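You operate a simulated robot arm through the tools that you are given. There is no shell and no other tool. Be economical: measure what you need, move in short steps, check, and stop when the job is done.

You are at the controls of a simulated robot arm. One attempt, no reset.

TASK
Take up the test axle's play with the spacer the display calls for.
Fine: push the axle out to read it, push it back against the spacer, tighten the lock wing nut. Where these are worked on the way, their far stop is far enough and under half their travel is too little: test axle.
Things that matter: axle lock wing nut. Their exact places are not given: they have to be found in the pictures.

Only the result counts: the job must be done as asked and must still hold three seconds after the hand-in. Knocking over, shifting, dropping, spilling or breaking anything else fails it.

THE ROBOT
A 7-joint arm with a two-finger parallel gripper on a trunk, on a base that drives. Base frame: it is fixed to the floor where the robot stands at the start and does not move with it; the origin is under the middle of the robot, x ahead of it, y to its left, z up; the surface under the hand at the start is at about z = 800. Lengths are in mm, angles in degrees, forces in N, time in s.
With the tool pointing down near the work surface it reaches from about 380 to 800 mm from the robot's upright axis, wherever it stands. Its first joint turns from -143.0 to 143.0 degrees. Places, roughly: axle lock wing nut [400, -300, 800]. Payload 3 kg.
Tool frame: the origin (TCP) lies between the finger pads and is the grasp point; the fingertips stand 30 mm ahead of it; z points along the fingers, y is the line along which they close. Largest opening 110 mm; finger width 20, thickness 10; the body of the gripper, 48 by 112 mm, starts 55 mm behind the TCP.
Orientation is that of the tool frame in the base frame, as a unit quaternion [x, y, z, w]. With the fingers straight down and closing along the base's y, the tool's x points along the base's -x, its y along +y and its z along -z.

THE INTERFACE
- The arm moves only by the tool drive_tool. Its argument "motion" is one flat list of numbers, 7 for each row, row after row: the finger opening in mm, from 0 to 110, then the shift along the base's x, y, z in mm, then the turn, a rotation vector about the base's x, y, z in degrees. In form: [jaw, dx, dy, dz, rx, ry, rz, jaw, dx, dy, dz, rx, ry, rz, ...]. A call has 1 to 8 rows; each row shifts and turns the commanded pose from where the row before left it. Each row takes 0.2 s and may step no farther than 50 mm and 8.6 degrees from the row before; otherwise, or with a gripper value out of range, the whole call is refused. A pose out of reach is approached as far as the arm can. The call stops where the force on the tool passes 60 N (or 10 N more than at its start, if that is more) or the arm is blocked; 0.2 s more then pass. The fingers move at their own pace (about 153 mm/s each) and stop on an object; they squeeze with about 29 N. The grip force told is the motor's: it shows also when the fingers shut on nothing. Time passes only in rows, and 0.2 s behind the last, so rows that do not move let the fingers close. It gives the time, the measured TCP pose, the force on the tool (base axes), the opening and the grip force at its end, in the units of the frame above (readings bear some noise), with the torque about the TCP (base axes, N m) and any sound that the robot's microphone picked up.
- Cameras (640 x 400 px; columns grow to the right, rows downward): "scene" is now at [507, -274.4, 1281.1]; the picture's right is [-0.00, -0.17, -0.99], its down [-0.36, -0.92, 0.16] and it looks along [-0.93, 0.36, -0.06] (base axes); focal length 214 px, centre (320, 200). "wrist" rides on the gripper at [72, 17, -103] in the tool frame; the picture's right is [-0.23, 0.97, 0.00], its down [-0.76, -0.18, -0.62] and it looks along [-0.61, -0.14, 0.78] (tool axes); focal length 222 px, centre (320, 200).
- snapshot(camera): a new picture of that camera. It takes no simulated time.
- slide_trunk(by): slides the trunk up (or, below 0, down) by that many mm; the arm and the scene camera ride with it, the base frame stays. It gives what a move gives, with no picture.
- roll_base(legs): drives the robot by 1 to 6 legs, each [ahead, turn to the left] in mm and degrees, along the robot's own axes; the way and the turn of a leg run together, so that a leg with both is an arc; at most 1500 mm and 180 degrees a leg. The arm and the cameras ride along, it lands a little off, and it stops where it bumps. It gives what a move gives.
- turn_head(pan, tilt): turns the head with the scene camera to pan (to the left, within 80 degrees either way) and tilt (down, from -29 to 69), counted from straight ahead of the robot. It gives what a move gives.
- pixel_to_xyz(camera, pixels): for up to 12 pixels [column, row] of the newest picture of that camera ("zoom" is the newest enlarged one), the place [x, y, z] in the base frame of the surface seen there, good to about 2 mm, but the place of the scene camera against the robot may be out by one fixed shift of up to 18 mm in any direction. It takes no simulated time.
- enlarge(camera, box): a new picture of the part [left, top, right, bottom] of that camera's present view, enlarged. It takes no simulated time.
- hand_in(): hands the job in; it is judged then, once.

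Keep the steps short. Do not move on a guess: measure, check each grasp and each placing, and mend mistakes. In all there are 80 turns and 60 pictures (those below and enlarged ones count). Leave the gripper open and the arm clear of the work at the hand-in unless told otherwise, and finish with a single line.

The tools are called after ">>>" by a JSON object that holds its "method" and its "body". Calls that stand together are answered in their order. drive_tool: Moves the arm, as the interface text tells. Its arguments: {"type":"object","properties":{"motion":{"type":"array","items":{"type":"number"}}},"required":["motion"]} The other tools are called the same way: slide_trunk (by) slides the trunk up or down; roll_base (legs) drives the base; turn_head (pan, tilt) turns the head that bears the scene camera; snapshot (camera) takes a picture; pixel_to_xyz (camera, pixels) gives the place of the surface under pixels of a picture; enlarge (camera, box) takes an enlarged picture of a part of a camera's view; hand_in () hands the job in.

At the start:

```text
clock: 0.0
tool_pos: [496.6, -318.3, 1155.2]
tool_rot: [-0.001, 1.0, 0.001, 0.001]
ft_force: [-0.3, -0.5, 0.3]
torque: [-0.01, 0.01, 0.0]
width: 109.7
grasp_force: 0.0
trunk travel left (down, up): [-375.0, 115.0]
robot x, y, heading: [-0.4, 1.0, -0.1]
head pan, tilt: [80.2, 68.8]
```

scene: 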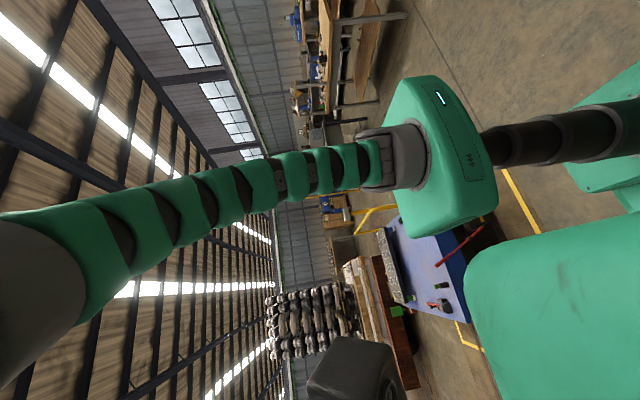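
wrist: 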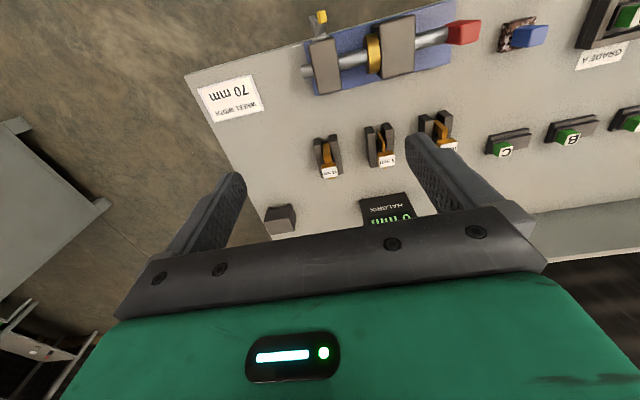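

The wrist view shows a fixture with an axle (red knob), a yellow ring, spacers in holders and a display. I'll enlarge those parts and measure.

>>> {"method": "enlarge", "body": {"camera": "wrist", "box": [180, 0, 500, 240]}}

>>> {"method": "pixel_to_xyz", "body": {"camera": "wrist", "pixels": [[321, 17], [325, 65], [374, 53], [398, 46], [430, 38], [464, 32], [328, 155], [382, 145], [440, 132], [400, 215], [281, 215], [230, 97]]}}

>>> {"method": "turn_head", "body": {"pan": -35, "tilt": 40}}

>>> {"method": "snapshot", "body": {"camera": "scene"}}

```text
1.67 times, centred on (340, 120) of wrist
```

zoom: 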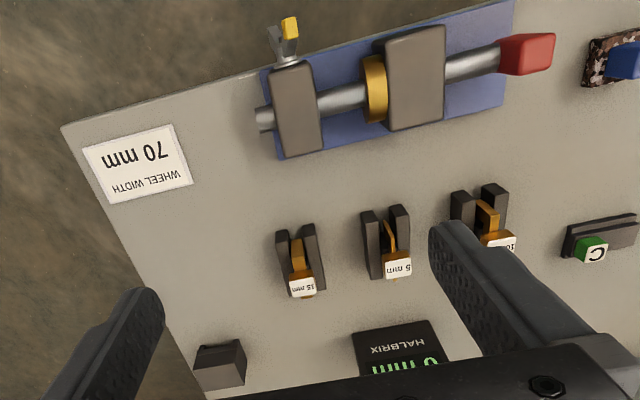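

```text
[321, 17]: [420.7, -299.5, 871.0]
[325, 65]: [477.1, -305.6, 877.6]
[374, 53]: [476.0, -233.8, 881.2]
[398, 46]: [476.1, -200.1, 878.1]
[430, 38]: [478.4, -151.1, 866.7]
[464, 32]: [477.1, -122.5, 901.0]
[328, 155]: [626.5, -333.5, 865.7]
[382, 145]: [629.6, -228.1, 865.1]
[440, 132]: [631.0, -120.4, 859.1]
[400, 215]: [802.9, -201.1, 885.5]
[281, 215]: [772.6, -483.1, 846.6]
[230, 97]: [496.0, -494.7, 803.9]
```

```text
clock: 1.9
tool_pos: [497.3, -318.5, 1157.2]
tool_rot: [0.0, 1.0, 0.0, 0.0]
ft_force: [-0.9, -0.4, -0.1]
torque: [0.01, 0.04, -0.01]
width: 109.7
grasp_force: 0.0
trunk travel left (down, up): [-375.0, 115.0]
robot x, y, heading: [-0.1, -1.2, -0.2]
head pan, tilt: [-35.0, 40.0]
```

```text
56 pictures are left
```

scene: 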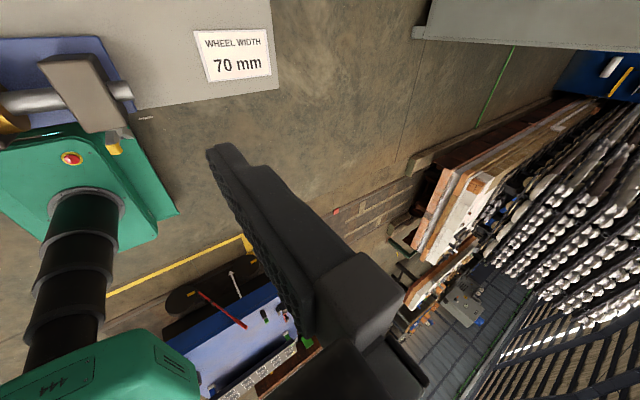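

The head now looks to the right of the fixture. I'll turn it left so the fixture is in view.

>>> {"method": "turn_head", "body": {"pan": 0, "tilt": 60}}

>>> {"method": "snapshot", "body": {"camera": "scene"}}

```text
clock: 3.0
tool_pos: [496.4, -318.1, 1156.4]
tool_rot: [0.001, 1.0, 0.0, -0.001]
ft_force: [0.6, 0.2, 0.3]
torque: [0.02, -0.05, 0.0]
width: 110.2
grasp_force: 0.0
trunk travel left (down, up): [-375.0, 115.0]
robot x, y, heading: [-0.6, 3.8, -0.2]
head pan, tilt: [0.0, 60.0]
```

```text
55 pictures are left
```

scene: 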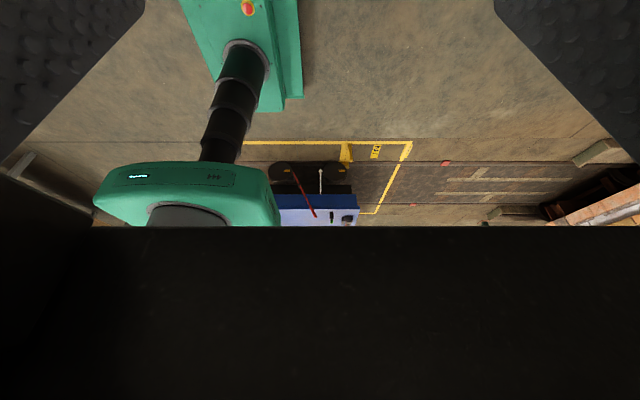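

The scene camera seems to ride near the hand. I'll try tilt 0.

>>> {"method": "turn_head", "body": {"pan": 0, "tilt": 0}}

>>> {"method": "snapshot", "body": {"camera": "scene"}}

```text
clock: 4.2
tool_pos: [497.4, -317.4, 1156.6]
tool_rot: [0.0, 1.0, -0.001, 0.0]
ft_force: [0.3, 0.3, -0.3]
torque: [0.0, -0.01, -0.03]
width: 110.0
grasp_force: 0.0
trunk travel left (down, up): [-375.0, 115.0]
robot x, y, heading: [-1.4, -1.2, 0.2]
head pan, tilt: [0.0, 0.0]
```

```text
54 pictures are left
```

scene: 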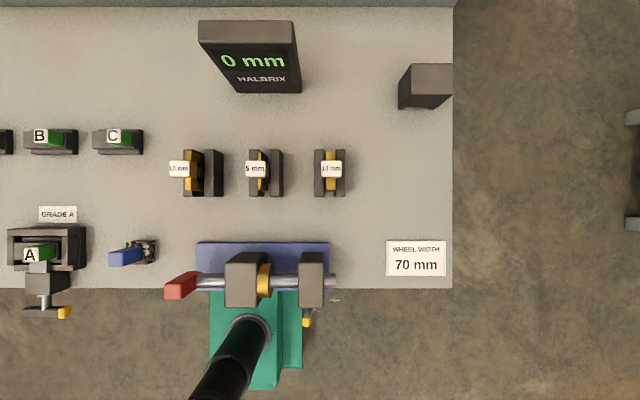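

Now a good top view (up = +x, left = +y). I'll zoom on the axle fixture and measure.

>>> {"method": "enlarge", "body": {"camera": "scene", "box": [150, 130, 350, 330]}}

>>> {"method": "pixel_to_xyz", "body": {"camera": "scene", "pixels": [[180, 286], [210, 282], [245, 270], [264, 278], [285, 282], [311, 270], [332, 282], [306, 320], [307, 312], [186, 175], [257, 172], [330, 172]]}}

```text
2.00 times, centred on (250, 230) of scene
```

zoom: 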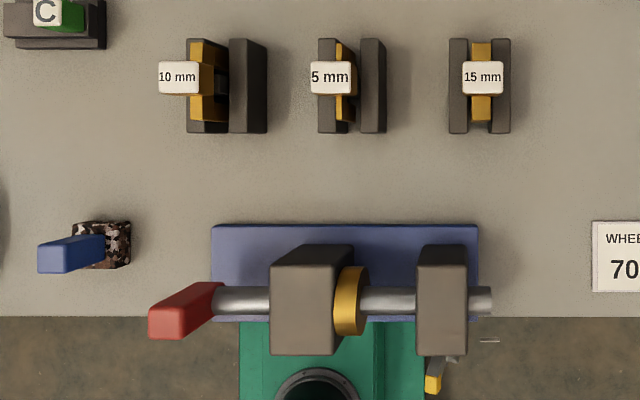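

```text
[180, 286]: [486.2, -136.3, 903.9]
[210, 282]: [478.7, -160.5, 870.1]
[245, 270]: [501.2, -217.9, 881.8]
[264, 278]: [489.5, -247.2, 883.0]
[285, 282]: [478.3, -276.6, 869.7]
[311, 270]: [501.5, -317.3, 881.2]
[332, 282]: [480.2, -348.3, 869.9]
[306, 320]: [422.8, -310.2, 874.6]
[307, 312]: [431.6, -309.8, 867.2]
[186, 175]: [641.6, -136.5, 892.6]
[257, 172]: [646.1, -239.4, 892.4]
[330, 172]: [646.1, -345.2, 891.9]
```

Axle runs along y, red knob at +y end, collar against left block. I'll zoom the wrist camera on the axle and measure the knob and end for pushing.

>>> {"method": "enlarge", "body": {"camera": "wrist", "box": [290, 0, 490, 110]}}

>>> {"method": "pixel_to_xyz", "body": {"camera": "wrist", "pixels": [[450, 27], [456, 40], [477, 38], [478, 25], [468, 42], [307, 72], [306, 66], [392, 73], [393, 60], [369, 60], [372, 68], [404, 65]]}}

>>> {"method": "pixel_to_xyz", "body": {"camera": "zoom", "pixels": [[100, 60], [110, 30], [60, 100], [330, 60], [340, 100], [40, 160], [60, 180], [230, 150], [280, 150], [575, 90]]}}

```text
3.20 times, centred on (390, 55) of wrist
```

zoom: 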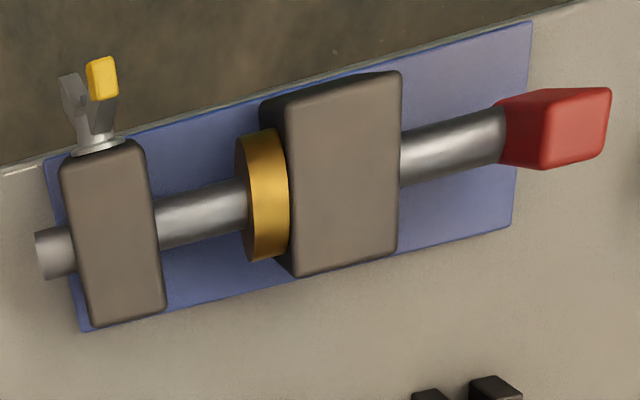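

```text
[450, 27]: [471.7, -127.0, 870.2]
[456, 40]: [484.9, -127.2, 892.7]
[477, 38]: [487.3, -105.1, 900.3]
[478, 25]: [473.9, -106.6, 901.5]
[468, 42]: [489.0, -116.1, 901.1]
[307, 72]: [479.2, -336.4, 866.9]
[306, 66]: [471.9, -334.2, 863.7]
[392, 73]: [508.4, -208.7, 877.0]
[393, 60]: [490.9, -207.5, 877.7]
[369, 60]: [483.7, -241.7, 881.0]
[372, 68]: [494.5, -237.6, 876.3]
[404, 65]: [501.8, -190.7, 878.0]
```

```text
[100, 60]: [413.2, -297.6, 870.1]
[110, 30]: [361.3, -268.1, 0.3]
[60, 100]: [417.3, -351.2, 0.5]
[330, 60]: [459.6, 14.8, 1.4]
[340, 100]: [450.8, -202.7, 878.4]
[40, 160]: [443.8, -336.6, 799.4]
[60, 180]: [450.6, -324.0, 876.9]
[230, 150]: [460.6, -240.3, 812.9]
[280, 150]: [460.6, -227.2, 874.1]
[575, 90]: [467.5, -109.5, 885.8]
```

Axis of axle near x=472, z≈857; knob's outer face near y≈-103. I'll close the fingers and move over to the outside of the knob (y≈-70), high.

>>> {"method": "drive_tool", "body": {"motion": [0, -5, 41, -20, 0, 0, 0, 0, -5, 41, -20, 0, 0, 0, 0, -5, 41, -20, 0, 0, 0, 0, -5, 41, -20, 0, 0, 0, 0, -5, 41, -20, 0, 0, 0, 0, 0, 41, -30, 0, 0, 0, 0, 0, 0, -27, 0, 0, 0, 0, 0, 0, 0, 0, 0, 0]}}

>>> {"method": "snapshot", "body": {"camera": "scene"}}

>>> {"method": "snapshot", "body": {"camera": "wrist"}}

```text
refused: row 6 steps farther than a row can; nothing moved
```

```text
51 pictures are left
```

scene: 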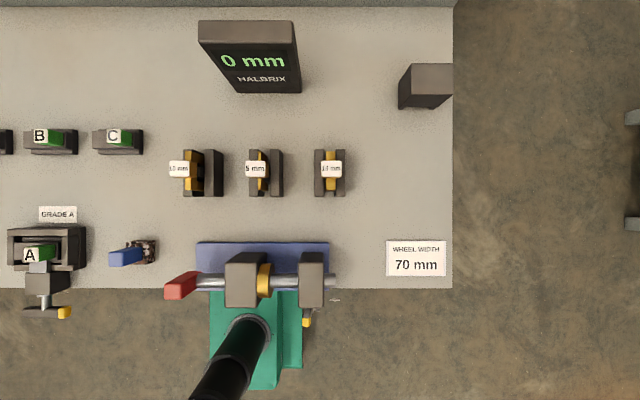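

```text
50 pictures are left
```

wrist: 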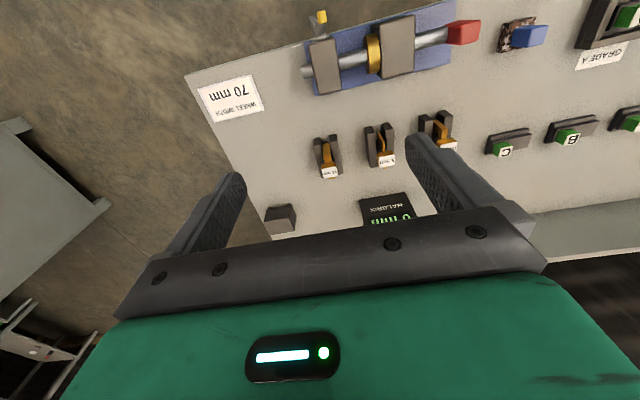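

One step was too long (51 mm). I'll repeat it with smaller steps.

>>> {"method": "drive_tool", "body": {"motion": [0, -5, 41, -20, 0, 0, 0, 0, -5, 41, -20, 0, 0, 0, 0, -5, 41, -20, 0, 0, 0, 0, -5, 41, -20, 0, 0, 0, 0, -5, 41, -20, 0, 0, 0, 0, 0, 41, -20, 0, 0, 0, 0, 0, 0, -37, 0, 0, 0, 0, 0, 0, 0, 0, 0, 0]}}

>>> {"method": "snapshot", "body": {"camera": "scene"}}

>>> {"method": "snapshot", "body": {"camera": "wrist"}}

```text
clock: 6.0
tool_pos: [471.8, -72.0, 1000.9]
tool_rot: [0.001, 1.0, 0.0, 0.0]
ft_force: [-0.2, -1.1, -0.2]
torque: [-0.03, 0.06, 0.02]
width: 0.0
grasp_force: 28.7
trunk travel left (down, up): [-375.0, 115.0]
robot x, y, heading: [-1.2, 0.1, -0.3]
head pan, tilt: [0.0, 0.0]
```

```text
49 pictures are left
```

scene: 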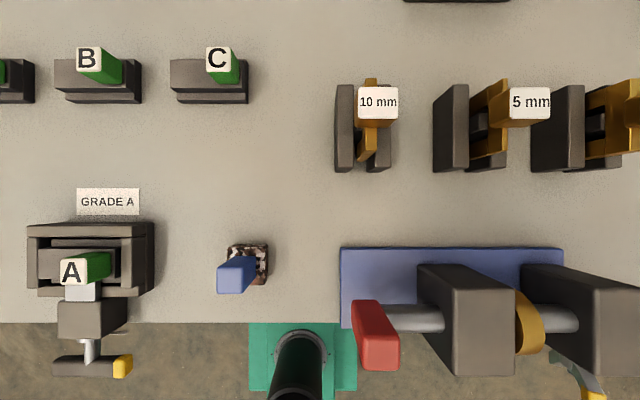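

```text
48 pictures are left
```

wrist: 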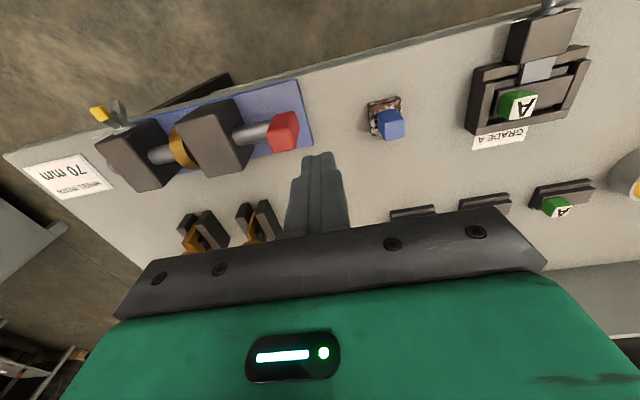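

Fingers closed. I'll measure the knob faces from here and the blue item nearby.

>>> {"method": "pixel_to_xyz", "body": {"camera": "wrist", "pixels": [[270, 115], [297, 112], [299, 130], [284, 135], [275, 148], [272, 130], [298, 145], [388, 125], [250, 133]]}}

>>> {"method": "pixel_to_xyz", "body": {"camera": "scene", "pixels": [[356, 304], [380, 304], [365, 330], [366, 366], [358, 364], [392, 340], [235, 275], [360, 345]]}}

```text
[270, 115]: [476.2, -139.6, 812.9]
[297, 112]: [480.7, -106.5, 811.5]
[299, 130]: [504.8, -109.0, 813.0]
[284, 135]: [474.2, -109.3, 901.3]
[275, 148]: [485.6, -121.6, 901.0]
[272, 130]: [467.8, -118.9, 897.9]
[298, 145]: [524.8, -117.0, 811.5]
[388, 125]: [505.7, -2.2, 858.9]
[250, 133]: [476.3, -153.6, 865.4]
```

```text
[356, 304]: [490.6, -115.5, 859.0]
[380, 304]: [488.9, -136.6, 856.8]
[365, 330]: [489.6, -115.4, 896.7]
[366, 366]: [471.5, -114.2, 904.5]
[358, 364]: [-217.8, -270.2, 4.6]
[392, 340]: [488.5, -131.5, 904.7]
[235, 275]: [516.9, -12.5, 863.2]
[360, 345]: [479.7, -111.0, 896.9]
```

Knob: x≈455–490, y≈-127…-102, z up to 901. Descend to tip z≈857 and push gently in -y.

>>> {"method": "drive_tool", "body": {"motion": [0, 0, 0, -40, 0, 0, 0, 0, 0, 0, -40, 0, 0, 0, 0, 0, 0, -34, 0, 0, 0, 0, 0, -10, 0, 0, 0, 0, 0, 0, -10, 0, 0, 0, 0, 0, 0, -10, 0, 0, 0, 0, 0, 0, -10, 0, 0, 0, 0]}}

>>> {"method": "snapshot", "body": {"camera": "wrist"}}

```text
clock: 7.6
tool_pos: [472.7, -99.9, 885.4]
tool_rot: [-0.001, 1.0, 0.001, -0.002]
ft_force: [5.1, 39.2, 0.3]
torque: [-0.36, 0.04, 0.16]
width: 0.0
grasp_force: 28.8
trunk travel left (down, up): [-375.0, 115.0]
robot x, y, heading: [-2.4, -1.6, -0.1]
head pan, tilt: [0.0, 0.0]
stopped in row 7: the force on the tool passed its limit at 83 N (the readings are from after the stop); the commanded pose is now the measured one
```

```text
47 pictures are left
```

wrist: 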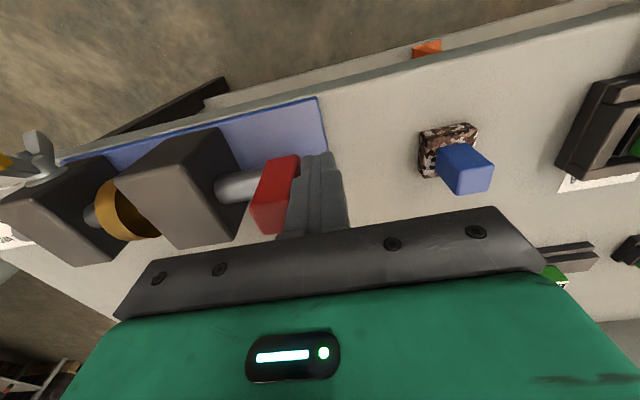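

Force limit reached with TCP y≈-100. I'll check whether the axle moved (gap between collar and left block, display).

>>> {"method": "snapshot", "body": {"camera": "scene"}}

>>> {"method": "pixel_to_xyz", "body": {"camera": "wrist", "pixels": [[118, 195], [100, 205], [110, 215], [130, 215], [165, 190], [265, 190], [290, 180]]}}

```text
46 pictures are left
```

scene: 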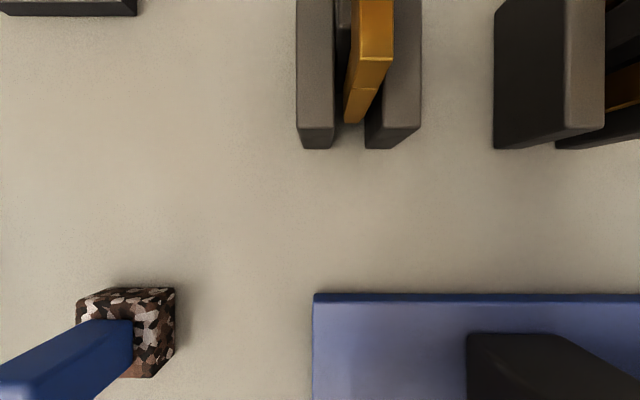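

```text
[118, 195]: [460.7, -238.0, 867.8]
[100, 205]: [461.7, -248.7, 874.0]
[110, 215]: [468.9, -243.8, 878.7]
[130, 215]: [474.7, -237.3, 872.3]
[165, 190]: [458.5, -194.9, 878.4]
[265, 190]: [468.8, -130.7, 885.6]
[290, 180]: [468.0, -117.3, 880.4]
```

>>> {"method": "enlarge", "body": {"camera": "wrist", "box": [0, 110, 340, 280]}}

```text
1.88 times, centred on (170, 195) of wrist
```

zoom: 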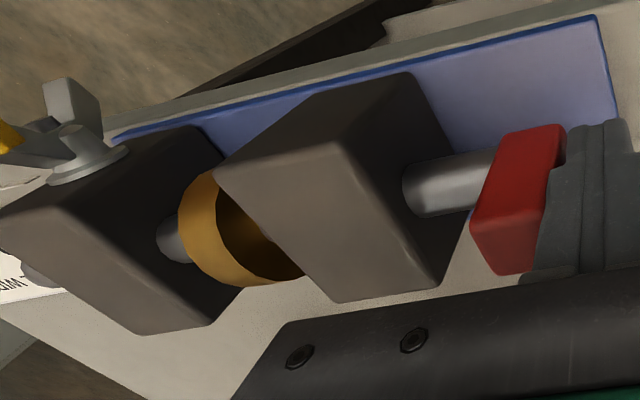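

A gap seems to have opened. Measure ring, block and knob edges, and push a bit more to confirm the stop.

>>> {"method": "pixel_to_xyz", "body": {"camera": "zoom", "pixels": [[225, 175], [205, 250], [190, 240], [215, 180], [410, 80], [440, 280], [480, 220], [520, 170], [552, 145], [400, 210], [265, 240]]}}

>>> {"method": "drive_tool", "body": {"motion": [0, 0, -6, 0, 0, 0, 0, 0, 0, -6, 0, 0, 0, 0, 0, 0, -6, 0, 0, 0, 0]}}

```text
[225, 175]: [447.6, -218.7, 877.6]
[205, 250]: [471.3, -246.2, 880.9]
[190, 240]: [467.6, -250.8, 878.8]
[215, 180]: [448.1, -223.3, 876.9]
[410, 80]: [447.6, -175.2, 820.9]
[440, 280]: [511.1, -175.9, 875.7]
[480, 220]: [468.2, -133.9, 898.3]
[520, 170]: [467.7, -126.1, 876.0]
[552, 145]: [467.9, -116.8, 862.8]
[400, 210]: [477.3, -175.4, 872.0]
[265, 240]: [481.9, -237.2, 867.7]
```

```text
clock: 7.9
tool_pos: [473.5, -99.4, 885.3]
tool_rot: [0.0, 1.0, 0.004, -0.002]
ft_force: [4.5, 31.5, -3.8]
torque: [-0.25, 0.03, 0.16]
width: 0.0
grasp_force: 29.3
trunk travel left (down, up): [-375.0, 115.0]
robot x, y, heading: [0.4, -0.6, 0.2]
head pan, tilt: [0.0, 0.0]
stopped in row 1: the force on the tool passed its limit at 67 N (the readings are from after the stop); the commanded pose is now the measured one
```

It's at the stop. Back off in +y, raise, and read the display with the scene camera.

>>> {"method": "drive_tool", "body": {"motion": [0, 0, 15, 0, 0, 0, 0, 0, 0, 15, 0, 0, 0, 0, 0, 0, 0, 45, 0, 0, 0, 0, 0, 0, 45, 0, 0, 0, 0, 0, -35, 45, 0, 0, 0, 0, 0, -35, 45, 0, 0, 0, 0, 0, -40, 28, 0, 0, 0, 0, 0, -40, 28, 0, 0, 0]}}

>>> {"method": "snapshot", "body": {"camera": "scene"}}

```text
refused: row 5 steps farther than a row can; nothing moved
```

```text
44 pictures are left
```

scene: 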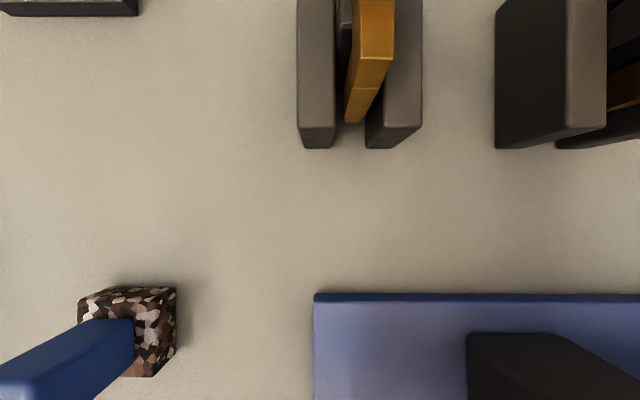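

>>> {"method": "drive_tool", "body": {"motion": [0, 0, 15, 0, 0, 0, 0, 0, 0, 15, 0, 0, 0, 0, 0, 0, 0, 45, 0, 0, 0, 0, 0, 0, 45, 0, 0, 0, 0, 0, -30, 38, 0, 0, 0, 0, 0, -30, 38, 0, 0, 0, 0, 0, -40, 28, 0, 0, 0, 0, 0, -40, 28, 0, 0, 0]}}

>>> {"method": "snapshot", "body": {"camera": "scene"}}

```text
clock: 9.7
tool_pos: [472.1, -212.9, 1110.6]
tool_rot: [0.0, 1.0, 0.003, 0.0]
ft_force: [-0.9, 0.6, -0.9]
torque: [-0.02, 0.0, -0.01]
width: 0.0
grasp_force: 28.8
trunk travel left (down, up): [-375.0, 115.0]
robot x, y, heading: [4.6, -2.2, 0.1]
head pan, tilt: [0.0, 0.0]
```

```text
43 pictures are left
```

scene: 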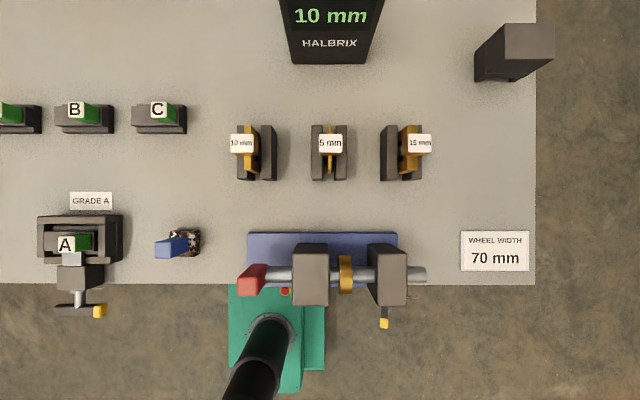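

Display reads 10 mm. Now a closer look at the 10 mm spacer and the collar gap.

>>> {"method": "enlarge", "body": {"camera": "scene", "box": [220, 110, 440, 330]}}

>>> {"method": "pixel_to_xyz", "body": {"camera": "scene", "pixels": [[242, 143], [231, 143], [253, 143], [241, 135], [241, 151], [251, 130], [251, 172], [327, 270], [340, 265], [352, 265], [334, 273], [346, 275]]}}

>>> {"method": "snapshot", "body": {"camera": "wrist"}}

```text
1.82 times, centred on (330, 220) of scene
```

zoom: 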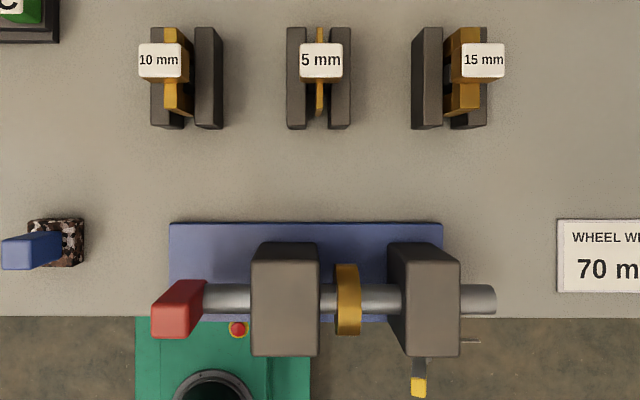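

```text
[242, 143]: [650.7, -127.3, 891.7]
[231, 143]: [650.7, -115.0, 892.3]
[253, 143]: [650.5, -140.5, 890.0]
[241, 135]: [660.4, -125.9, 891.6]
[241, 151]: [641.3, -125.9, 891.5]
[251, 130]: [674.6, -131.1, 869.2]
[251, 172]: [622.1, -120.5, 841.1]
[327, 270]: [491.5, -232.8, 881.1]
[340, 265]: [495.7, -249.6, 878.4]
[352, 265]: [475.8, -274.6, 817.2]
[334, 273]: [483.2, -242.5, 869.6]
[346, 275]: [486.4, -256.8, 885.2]
```

```text
41 pictures are left
```

wrist: 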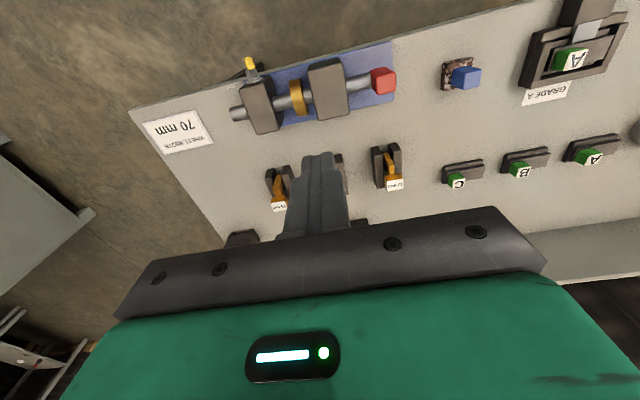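

I'll move to hover short of the 10 mm spacer so the wrist camera sees it from nearer the side, opening the fingers.

>>> {"method": "drive_tool", "body": {"motion": [110, 20, 20, -25, 0, 0, 0, 110, 20, 20, -25, 0, 0, 0, 110, 20, 20, -25, 0, 0, 0, 110, 18, 20, -25, 0, 0, 0, 110, 0, 15, -30, 0, 0, 0, 110, 0, 0, -20, 0, 0, 0]}}

>>> {"method": "enlarge", "body": {"camera": "wrist", "box": [200, 100, 440, 250]}}

>>> {"method": "snapshot", "body": {"camera": "wrist"}}

```text
clock: 11.1
tool_pos: [550.9, -117.2, 957.6]
tool_rot: [0.0, 1.0, 0.003, 0.0]
ft_force: [-0.4, -0.3, 0.4]
torque: [0.0, 0.01, 0.0]
width: 110.0
grasp_force: 0.1
trunk travel left (down, up): [-375.0, 115.0]
robot x, y, heading: [-2.1, -1.2, 0.0]
head pan, tilt: [0.0, 0.0]
```

```text
2.67 times, centred on (320, 175) of wrist
```

zoom: 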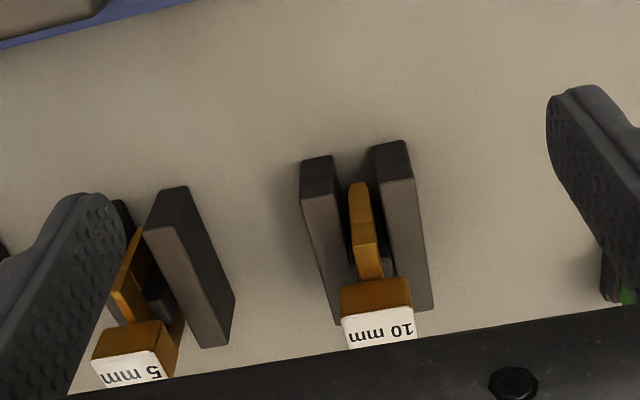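

```text
39 pictures are left
```

wrist: 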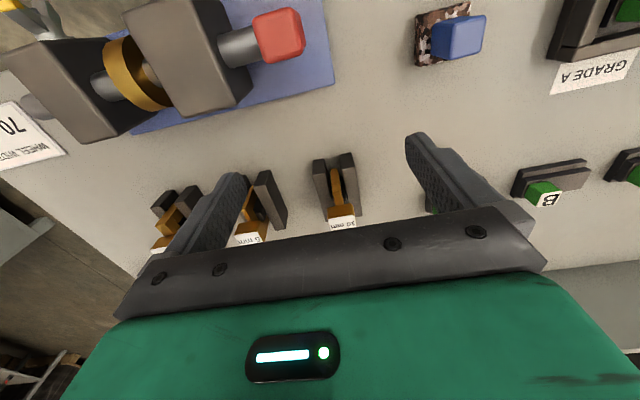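

>>> {"method": "pixel_to_xyz", "body": {"camera": "zoom", "pixels": [[378, 330], [400, 325], [348, 330], [375, 295], [345, 300], [405, 295], [365, 225], [375, 265], [360, 190], [320, 165], [390, 150], [418, 290]]}}

>>> {"method": "pixel_to_xyz", "body": {"camera": "wrist", "pixels": [[110, 60], [118, 45], [130, 90], [145, 75], [155, 95], [175, 100], [155, 20], [160, 60], [230, 50], [305, 30], [280, 60], [262, 20]]}}

```text
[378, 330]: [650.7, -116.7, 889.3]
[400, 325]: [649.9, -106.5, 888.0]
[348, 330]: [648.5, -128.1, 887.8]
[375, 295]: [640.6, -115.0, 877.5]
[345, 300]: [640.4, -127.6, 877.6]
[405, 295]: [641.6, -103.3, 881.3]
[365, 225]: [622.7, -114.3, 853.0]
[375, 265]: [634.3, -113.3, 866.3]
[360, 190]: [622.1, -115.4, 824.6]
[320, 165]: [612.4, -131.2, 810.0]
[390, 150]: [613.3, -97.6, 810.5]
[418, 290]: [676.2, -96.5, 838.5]
```

```text
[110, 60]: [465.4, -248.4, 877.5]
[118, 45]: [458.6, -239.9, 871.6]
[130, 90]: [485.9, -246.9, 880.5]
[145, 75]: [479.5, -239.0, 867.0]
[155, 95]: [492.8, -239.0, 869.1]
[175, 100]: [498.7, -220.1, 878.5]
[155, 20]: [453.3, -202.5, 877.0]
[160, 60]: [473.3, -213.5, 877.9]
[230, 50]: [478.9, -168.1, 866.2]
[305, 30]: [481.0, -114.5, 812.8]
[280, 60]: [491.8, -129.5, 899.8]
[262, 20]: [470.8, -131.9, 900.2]
```

Tab is 25 mm wide (y -128…-103), x 640–662, top z 889; holder plates top ≈838. Measure the axle centreline more accurately from points on ring, block and shaft.

>>> {"method": "enlarge", "body": {"camera": "wrist", "box": [0, 0, 320, 150]}}

>>> {"method": "pixel_to_xyz", "body": {"camera": "wrist", "pixels": [[225, 32], [228, 40], [230, 45], [234, 55], [236, 62], [239, 67], [107, 45], [108, 55], [118, 75], [130, 95], [140, 105], [150, 109]]}}

```text
2.00 times, centred on (160, 75) of wrist
```

zoom: 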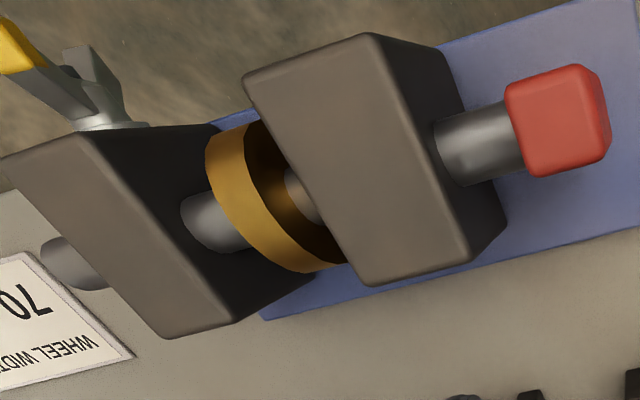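

```text
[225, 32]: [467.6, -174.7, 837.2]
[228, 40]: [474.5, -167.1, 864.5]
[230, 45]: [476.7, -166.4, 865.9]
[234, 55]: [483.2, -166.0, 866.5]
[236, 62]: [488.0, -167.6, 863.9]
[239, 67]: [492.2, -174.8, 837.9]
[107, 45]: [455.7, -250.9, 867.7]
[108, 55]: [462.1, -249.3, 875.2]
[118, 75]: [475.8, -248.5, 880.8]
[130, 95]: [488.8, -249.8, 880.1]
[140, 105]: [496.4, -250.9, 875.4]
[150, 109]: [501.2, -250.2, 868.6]
```

>>> {"method": "pixel_to_xyz", "body": {"camera": "zoom", "pixels": [[212, 180], [222, 180], [232, 180], [240, 180], [246, 180], [255, 180], [275, 115], [285, 130], [310, 165], [308, 175], [300, 210], [270, 180]]}}

```text
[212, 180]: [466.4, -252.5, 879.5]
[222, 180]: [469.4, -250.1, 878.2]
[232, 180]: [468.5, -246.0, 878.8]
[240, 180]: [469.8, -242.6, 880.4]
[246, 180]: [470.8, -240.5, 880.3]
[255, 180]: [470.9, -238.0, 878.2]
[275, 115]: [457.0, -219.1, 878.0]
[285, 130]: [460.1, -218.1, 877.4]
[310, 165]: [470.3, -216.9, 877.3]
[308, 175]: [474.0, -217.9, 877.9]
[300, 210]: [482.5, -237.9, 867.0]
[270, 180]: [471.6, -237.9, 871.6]
```

Axle axis x≈479.3, z≈855, collar R≈26 spans y -253…-238, block's face ≈ -223: gap centre ≈ -231. Now go over the 10 mm spacer tab (651, -115.5), opening 60.

>>> {"method": "drive_tool", "body": {"motion": [60, 40, 1, 0, 0, 0, 0, 60, 40, 1, 0, 0, 0, 0, 60, 20, 0, -10, 0, 0, 0, 60, 0, 0, -22, 0, 0, 0, 60, 0, 0, 0, 0, 0, 0]}}

>>> {"method": "snapshot", "body": {"camera": "scene"}}

>>> {"method": "snapshot", "body": {"camera": "wrist"}}

```text
clock: 12.3
tool_pos: [651.7, -114.0, 925.0]
tool_rot: [-0.001, 1.0, 0.004, -0.002]
ft_force: [0.0, -0.8, -0.1]
torque: [-0.01, 0.02, 0.0]
width: 60.3
grasp_force: 0.1
trunk travel left (down, up): [-375.0, 115.0]
robot x, y, heading: [1.4, -2.3, 0.2]
head pan, tilt: [0.0, 0.0]
```

```text
37 pictures are left
```

scene: 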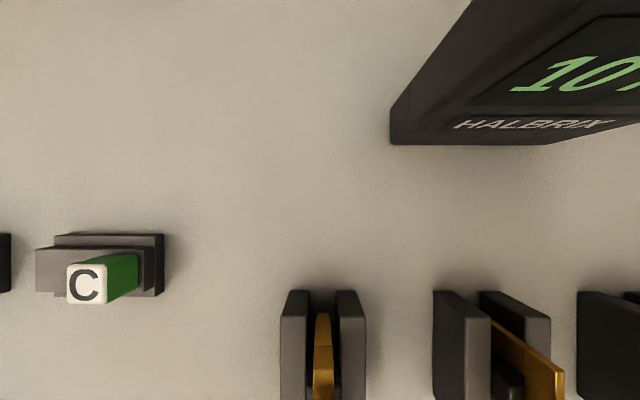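

```text
36 pictures are left
```

wrist: 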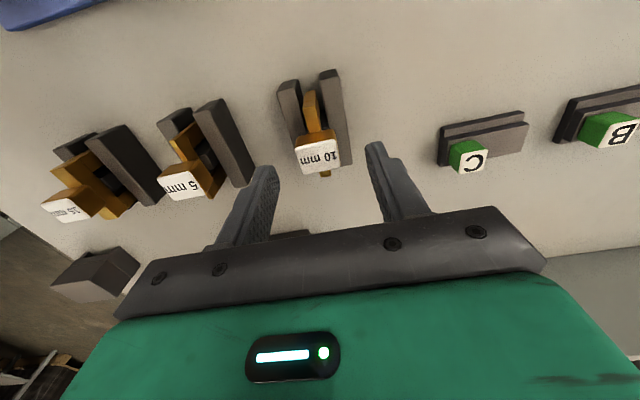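

>>> {"method": "pixel_to_xyz", "body": {"camera": "wrist", "pixels": [[319, 156], [297, 157], [338, 150], [317, 147], [321, 167], [310, 110], [327, 176], [345, 110], [336, 75]]}}

```text
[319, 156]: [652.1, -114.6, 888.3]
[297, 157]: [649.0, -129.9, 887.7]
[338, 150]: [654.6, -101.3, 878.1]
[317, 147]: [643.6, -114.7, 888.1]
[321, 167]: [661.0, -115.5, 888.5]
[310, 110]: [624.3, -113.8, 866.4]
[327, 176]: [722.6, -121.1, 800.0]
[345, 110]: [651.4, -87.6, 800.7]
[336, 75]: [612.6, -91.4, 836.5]
```

Tab centre (652, -115.3), top 888; body top 866. Shift -1.3, descend to TCP z≈898 (tips 868), close.

>>> {"method": "drive_tool", "body": {"motion": [60, 0, -1.3, -15, 0, 0, 0, 60, 0, 0, -12, 0, 0, 0, 60, 0, 0, 0, 0, 0, 0, 20, 0, 0, 0, 0, 0, 0, 20, 0, 0, 0, 0, 0, 0, 20, 0, 0, 0, 0, 0, 0]}}

>>> {"method": "enlarge", "body": {"camera": "wrist", "box": [200, 50, 440, 240]}}

```text
clock: 13.7
tool_pos: [650.5, -114.7, 900.4]
tool_rot: [0.0, 1.0, 0.003, -0.002]
ft_force: [-0.1, 0.6, -0.1]
torque: [0.02, 0.01, -0.01]
width: 29.3
grasp_force: 29.1
trunk travel left (down, up): [-375.0, 115.0]
robot x, y, heading: [-0.2, -0.7, 0.1]
head pan, tilt: [0.0, 0.0]
```

```text
2.11 times, centred on (320, 145) of wrist
```

zoom: 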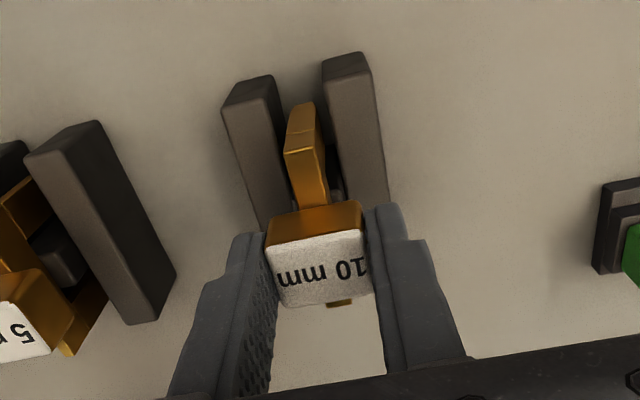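

Gripped at 29.3 mm. Lift straight up to z≈1000.

>>> {"method": "drive_tool", "body": {"motion": [20, 0, 0, 10, 0, 0, 0, 20, 0, 0, 20, 0, 0, 0, 20, 0, 0, 35, 0, 0, 0, 20, 0, 0, 35, 0, 0, 0, 20, 0, 0, 0, 0, 0, 0]}}

>>> {"method": "snapshot", "body": {"camera": "wrist"}}

>>> {"method": "snapshot", "body": {"camera": "scene"}}

```text
clock: 14.9
tool_pos: [651.0, -114.7, 999.1]
tool_rot: [0.0, 1.0, 0.004, -0.001]
ft_force: [0.0, -0.3, -0.9]
torque: [-0.01, 0.01, 0.03]
width: 29.4
grasp_force: 28.9
trunk travel left (down, up): [-375.0, 115.0]
robot x, y, heading: [4.0, 0.7, -0.1]
head pan, tilt: [0.0, 0.0]
```

```text
34 pictures are left
```

wrist: 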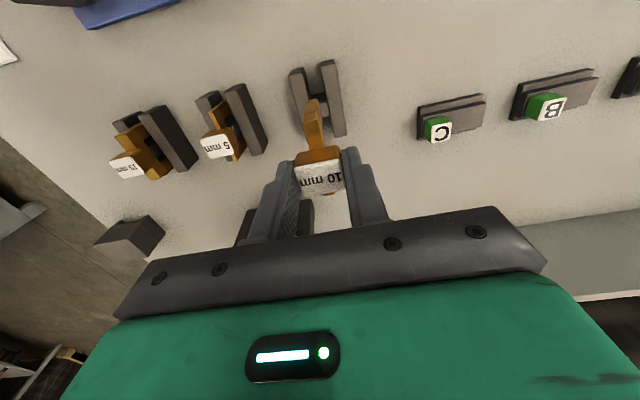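

```text
33 pictures are left
```

scene: 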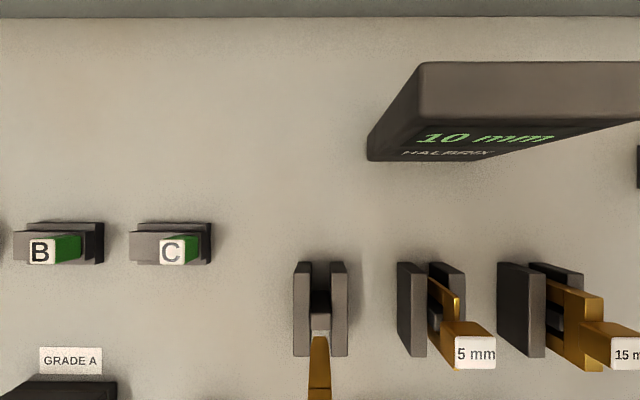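

Held. Look at the spacer shape on the 5/15 mm ones obliquely to verify the slot direction.

>>> {"method": "enlarge", "body": {"camera": "scene", "box": [390, 240, 640, 400]}}

>>> {"method": "pixel_to_xyz", "body": {"camera": "wrist", "pixels": [[313, 105], [315, 125], [318, 150], [297, 160], [341, 156], [322, 185], [327, 193], [310, 100]]}}

```text
2.50 times, centred on (515, 320) of scene
```

zoom: 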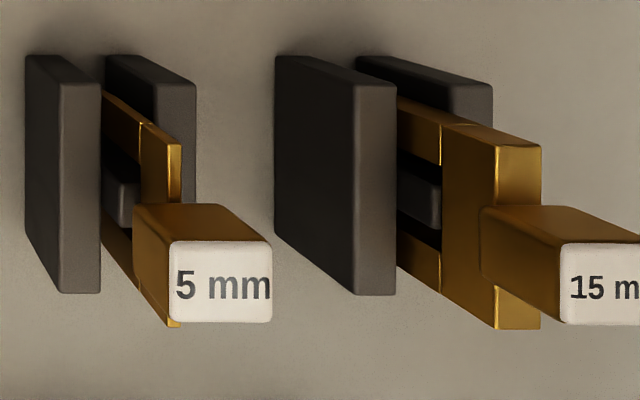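

```text
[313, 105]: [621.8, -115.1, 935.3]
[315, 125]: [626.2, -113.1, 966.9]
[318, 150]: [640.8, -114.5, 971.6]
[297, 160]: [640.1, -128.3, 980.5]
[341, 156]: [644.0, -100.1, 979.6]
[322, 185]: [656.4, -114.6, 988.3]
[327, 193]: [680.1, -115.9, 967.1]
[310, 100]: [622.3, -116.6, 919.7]
```

Inverted-U fork, slot down. Move over the gap: target (479.3, -231), z 1000 → 965.

>>> {"method": "drive_tool", "body": {"motion": [20, -34.4, -23.2, 0, 0, 0, 0, 20, -34.4, -23.2, 0, 0, 0, 0, 20, -34.4, -23.2, 0, 0, 0, 0, 20, -34.4, -23.2, 0, 0, 0, 0, 20, -34.4, -23.2, 0, 0, 0, 0, 20, 0, 0, -18, 0, 0, 0, 20, 0, 0, -17, 0, 0, 0, 20, 0, 0, 0, 0, 0, 0]}}

>>> {"method": "enlarge", "body": {"camera": "wrist", "box": [160, 20, 480, 220]}}

>>> {"method": "snapshot", "body": {"camera": "scene"}}

```text
clock: 16.7
tool_pos: [480.4, -231.1, 963.6]
tool_rot: [-0.001, 1.0, 0.003, -0.002]
ft_force: [-0.6, -0.5, -0.9]
torque: [-0.02, 0.0, 0.02]
width: 29.4
grasp_force: 29.0
trunk travel left (down, up): [-375.0, 115.0]
robot x, y, heading: [-1.9, 1.4, 0.0]
head pan, tilt: [0.0, 0.0]
```

```text
2.00 times, centred on (320, 120) of wrist
```

zoom: 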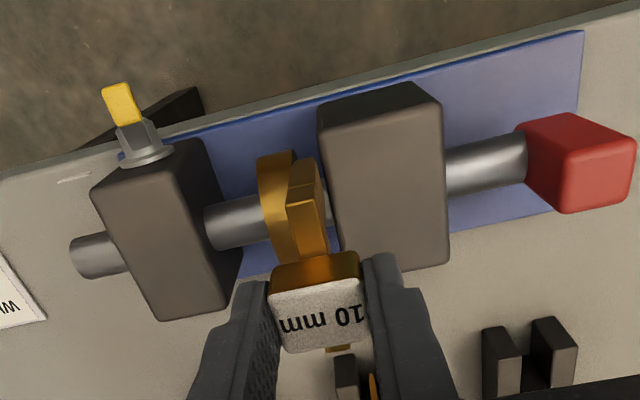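

```text
30 pictures are left
```

scene: 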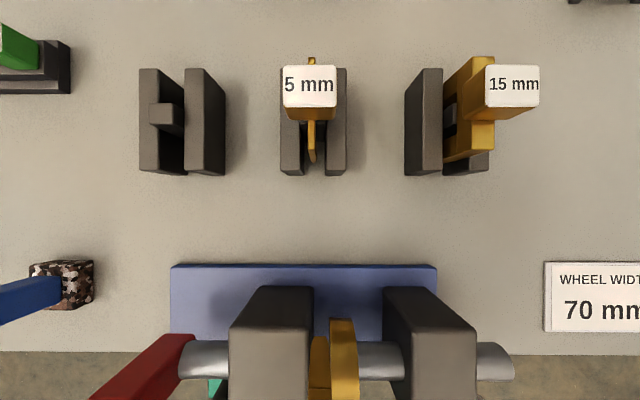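

>>> {"method": "pixel_to_xyz", "body": {"camera": "zoom", "pixels": [[292, 225], [322, 225], [308, 230], [305, 180], [270, 200], [283, 200], [330, 150], [335, 200], [345, 250], [340, 190], [268, 160], [292, 160]]}}

>>> {"method": "pixel_to_xyz", "body": {"camera": "scene", "pixels": [[307, 330], [299, 350], [312, 345], [328, 345], [334, 330], [352, 330], [310, 300], [324, 375], [315, 385]]}}

```text
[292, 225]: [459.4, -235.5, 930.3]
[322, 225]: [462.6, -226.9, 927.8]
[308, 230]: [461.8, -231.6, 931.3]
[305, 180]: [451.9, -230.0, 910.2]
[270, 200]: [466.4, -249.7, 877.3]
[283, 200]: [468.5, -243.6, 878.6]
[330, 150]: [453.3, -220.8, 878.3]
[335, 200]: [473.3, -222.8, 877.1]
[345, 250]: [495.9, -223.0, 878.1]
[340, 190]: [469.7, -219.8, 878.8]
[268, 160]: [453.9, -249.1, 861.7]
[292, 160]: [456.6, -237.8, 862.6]
```

```text
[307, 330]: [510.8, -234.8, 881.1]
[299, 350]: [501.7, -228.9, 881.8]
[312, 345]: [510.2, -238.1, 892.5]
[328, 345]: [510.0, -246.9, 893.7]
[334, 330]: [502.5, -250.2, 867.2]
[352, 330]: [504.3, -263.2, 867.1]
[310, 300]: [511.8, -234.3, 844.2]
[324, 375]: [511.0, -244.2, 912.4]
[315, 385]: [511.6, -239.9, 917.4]
```

Spacer (y -227…-236) is centred in the gap (-223…-238). Lower in small steps until contact.

>>> {"method": "drive_tool", "body": {"motion": [20, -0.7, 0, -12, 0, 0, 0, 20, 0, 0, -10, 0, 0, 0, 20, 0, 0, -8, 0, 0, 0, 20, 0, 0, -6, 0, 0, 0, 20, 0, 0, -4, 0, 0, 0, 20, 0, 0, 0, 0, 0, 0]}}

>>> {"method": "enlarge", "body": {"camera": "wrist", "box": [160, 20, 480, 220]}}

```text
clock: 18.1
tool_pos: [478.0, -232.1, 924.0]
tool_rot: [0.0, 1.0, 0.003, -0.001]
ft_force: [-0.5, -0.3, -1.3]
torque: [0.01, 0.02, 0.01]
width: 29.4
grasp_force: 29.0
trunk travel left (down, up): [-375.0, 115.0]
robot x, y, heading: [1.4, 1.1, 0.1]
head pan, tilt: [0.0, 0.0]
```

```text
2.00 times, centred on (320, 120) of wrist
```

zoom: 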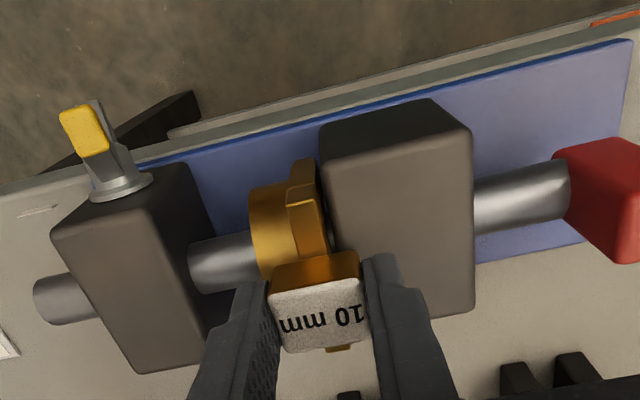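

Going in cleanly. Continue down in 3 mm steps until contact.

>>> {"method": "drive_tool", "body": {"motion": [20, 0, 0, -3, 0, 0, 0, 20, 0, 0, -3, 0, 0, 0, 20, 0, 0, -2, 0, 0, 0, 20, 0, 0, 0, 0, 0, 0]}}

```text
clock: 19.1
tool_pos: [479.1, -232.0, 916.4]
tool_rot: [0.001, 1.0, 0.003, -0.002]
ft_force: [0.6, 0.2, -0.8]
torque: [0.0, 0.02, 0.02]
width: 29.8
grasp_force: 28.7
trunk travel left (down, up): [-375.0, 115.0]
robot x, y, heading: [-2.4, 1.0, -0.2]
head pan, tilt: [0.0, 0.0]
```

>>> {"method": "drive_tool", "body": {"motion": [20, 0, 0, -2, 0, 0, 0, 20, 0, 0, 0, 0, 0, 0]}}

>>> {"method": "enlarge", "body": {"camera": "wrist", "box": [230, 80, 410, 200]}}

```text
clock: 19.7
tool_pos: [478.5, -232.9, 915.8]
tool_rot: [0.0, 1.0, 0.002, 0.0]
ft_force: [0.0, 1.4, 18.4]
torque: [0.03, 0.03, 0.0]
width: 29.4
grasp_force: 28.4
trunk travel left (down, up): [-375.0, 115.0]
robot x, y, heading: [3.6, -3.1, -0.2]
head pan, tilt: [0.0, 0.0]
```

```text
3.33 times, centred on (320, 140) of wrist
```

zoom: 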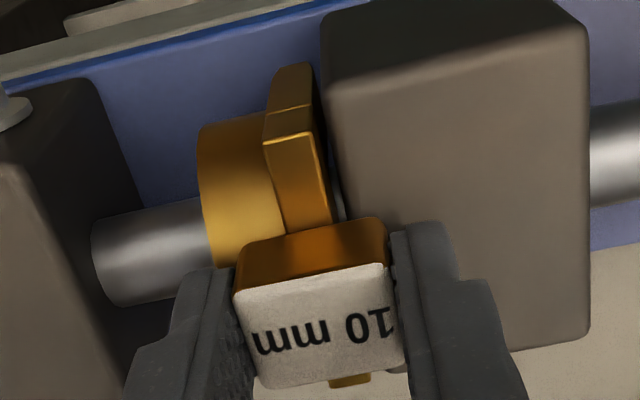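

Contact at exactly the predicted seat height (915.8). Open and lift away.

>>> {"method": "drive_tool", "body": {"motion": [29, 0, 0, 1, 0, 0, 0, 60, 0, 0, 0, 0, 0, 0, 60, 0, 0, 0, 0, 0, 0, 60, 0, 0, 15, 0, 0, 0, 60, 0, 0, 40, 0, 0, 0, 60, 0, -20, 45, 0, 0, 0, 0, 0, -40, 20, 0, 0, 0, 0, 0, -45, 10, 0, 0, 0]}}

>>> {"method": "snapshot", "body": {"camera": "scene"}}

>>> {"method": "enlarge", "body": {"camera": "wrist", "box": [240, 0, 560, 200]}}

```text
clock: 21.5
tool_pos: [477.1, -337.0, 1047.8]
tool_rot: [-0.001, 1.0, 0.003, -0.002]
ft_force: [0.0, 1.0, 0.3]
torque: [-0.04, 0.0, 0.03]
width: 0.0
grasp_force: 29.1
trunk travel left (down, up): [-375.0, 115.0]
robot x, y, heading: [0.9, -1.2, -0.1]
head pan, tilt: [0.0, 0.0]
```

```text
27 pictures are left
```

scene: 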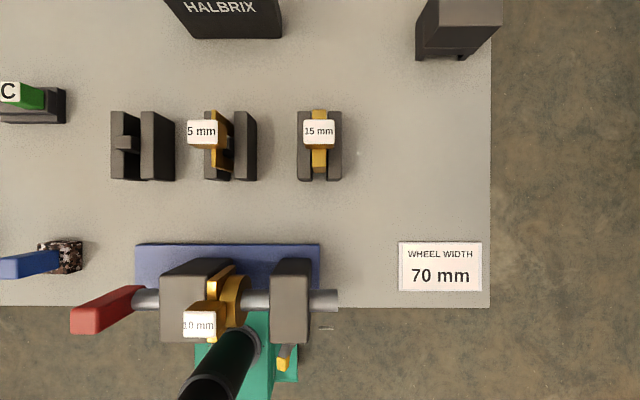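

```text
2.00 times, centred on (400, 100) of wrist
```

zoom: 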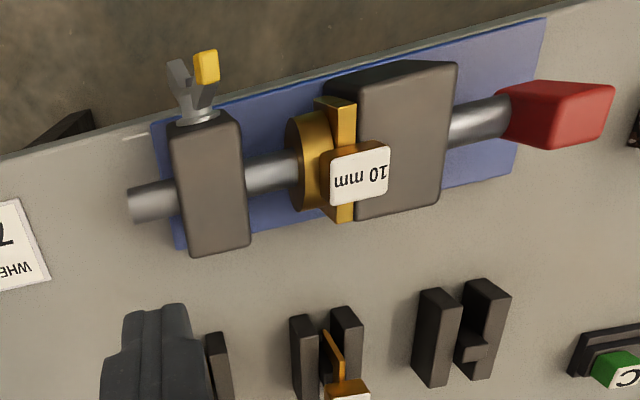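

Spacer is seated between collar and block. Next push the axle's free end in +y; measure the end.

>>> {"method": "pixel_to_xyz", "body": {"camera": "zoom", "pixels": [[132, 205], [140, 200], [150, 195], [165, 195], [360, 175], [345, 205], [325, 160], [205, 65], [180, 75], [197, 110], [200, 150]]}}

```text
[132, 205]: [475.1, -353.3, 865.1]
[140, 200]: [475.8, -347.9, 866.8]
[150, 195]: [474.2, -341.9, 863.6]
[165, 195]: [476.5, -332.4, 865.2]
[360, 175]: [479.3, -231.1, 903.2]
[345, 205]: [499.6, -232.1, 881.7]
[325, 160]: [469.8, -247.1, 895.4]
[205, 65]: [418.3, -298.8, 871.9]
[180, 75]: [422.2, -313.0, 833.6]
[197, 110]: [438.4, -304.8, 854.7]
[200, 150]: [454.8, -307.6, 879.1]
```

Axle end at y≈-354. Go down beyond it at y=-385, tip z≈852.

>>> {"method": "drive_tool", "body": {"motion": [0, 1, -24, -25, 0, 0, 0, 0, 1, -24, -25, 0, 0, 0, 0, 0, 0, -40, 0, 0, 0, 0, 0, 0, -40, 0, 0, 0, 0, 0, 0, -36, 0, 0, 0, 0, 0, 0, 0, 0, 0, 0]}}

>>> {"method": "drive_tool", "body": {"motion": [0, 0, 7, 0, 0, 0, 0, 0, 0, 7, 0, 0, 0, 0, 0, 0, 5, 0, 0, 0, 0, 0, 0, 5, 0, 0, 0, 0, 0, 0, 5, 0, 0, 0, 0, 0, 0, 5, 0, 0, 0, 0]}}

>>> {"method": "snapshot", "body": {"camera": "wrist"}}

```text
clock: 22.9
tool_pos: [480.1, -384.8, 877.1]
tool_rot: [-0.001, 1.0, 0.004, -0.003]
ft_force: [0.0, -0.1, 0.3]
torque: [0.01, -0.01, 0.0]
width: 0.0
grasp_force: 29.7
trunk travel left (down, up): [-375.0, 115.0]
robot x, y, heading: [1.7, -0.0, 0.1]
head pan, tilt: [0.0, 0.0]
```

```text
clock: 24.3
tool_pos: [480.5, -351.2, 879.1]
tool_rot: [-0.001, 1.0, 0.003, -0.001]
ft_force: [-0.1, 0.9, 0.2]
torque: [0.01, -0.01, -0.04]
width: 0.0
grasp_force: 29.6
trunk travel left (down, up): [-375.0, 115.0]
robot x, y, heading: [-1.2, -0.1, 0.5]
head pan, tilt: [0.0, 0.0]
```

```text
25 pictures are left
```

wrist: 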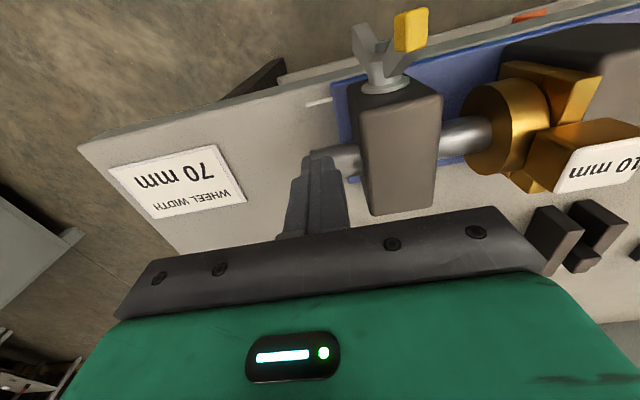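

>>> {"method": "drive_tool", "body": {"motion": [0, 0, 3, 0, 0, 0, 0, 0, 0, 3, 0, 0, 0, 0, 0, 0, 3, 0, 0, 0, 0, 0, 0, 3, 0, 0, 0, 0]}}

>>> {"method": "enlarge", "body": {"camera": "wrist", "box": [280, 0, 640, 220]}}

```text
clock: 25.3
tool_pos: [480.1, -338.9, 878.8]
tool_rot: [0.0, 1.0, 0.003, -0.002]
ft_force: [0.6, -0.4, 0.7]
torque: [-0.01, -0.03, -0.03]
width: 0.0
grasp_force: 28.8
trunk travel left (down, up): [-375.0, 115.0]
robot x, y, heading: [-0.9, -0.9, -0.1]
head pan, tilt: [0.0, 0.0]
```

```text
1.78 times, centred on (460, 110) of wrist
```

zoom: 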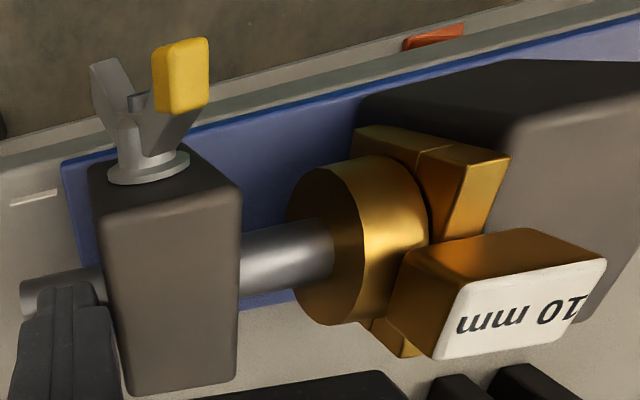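

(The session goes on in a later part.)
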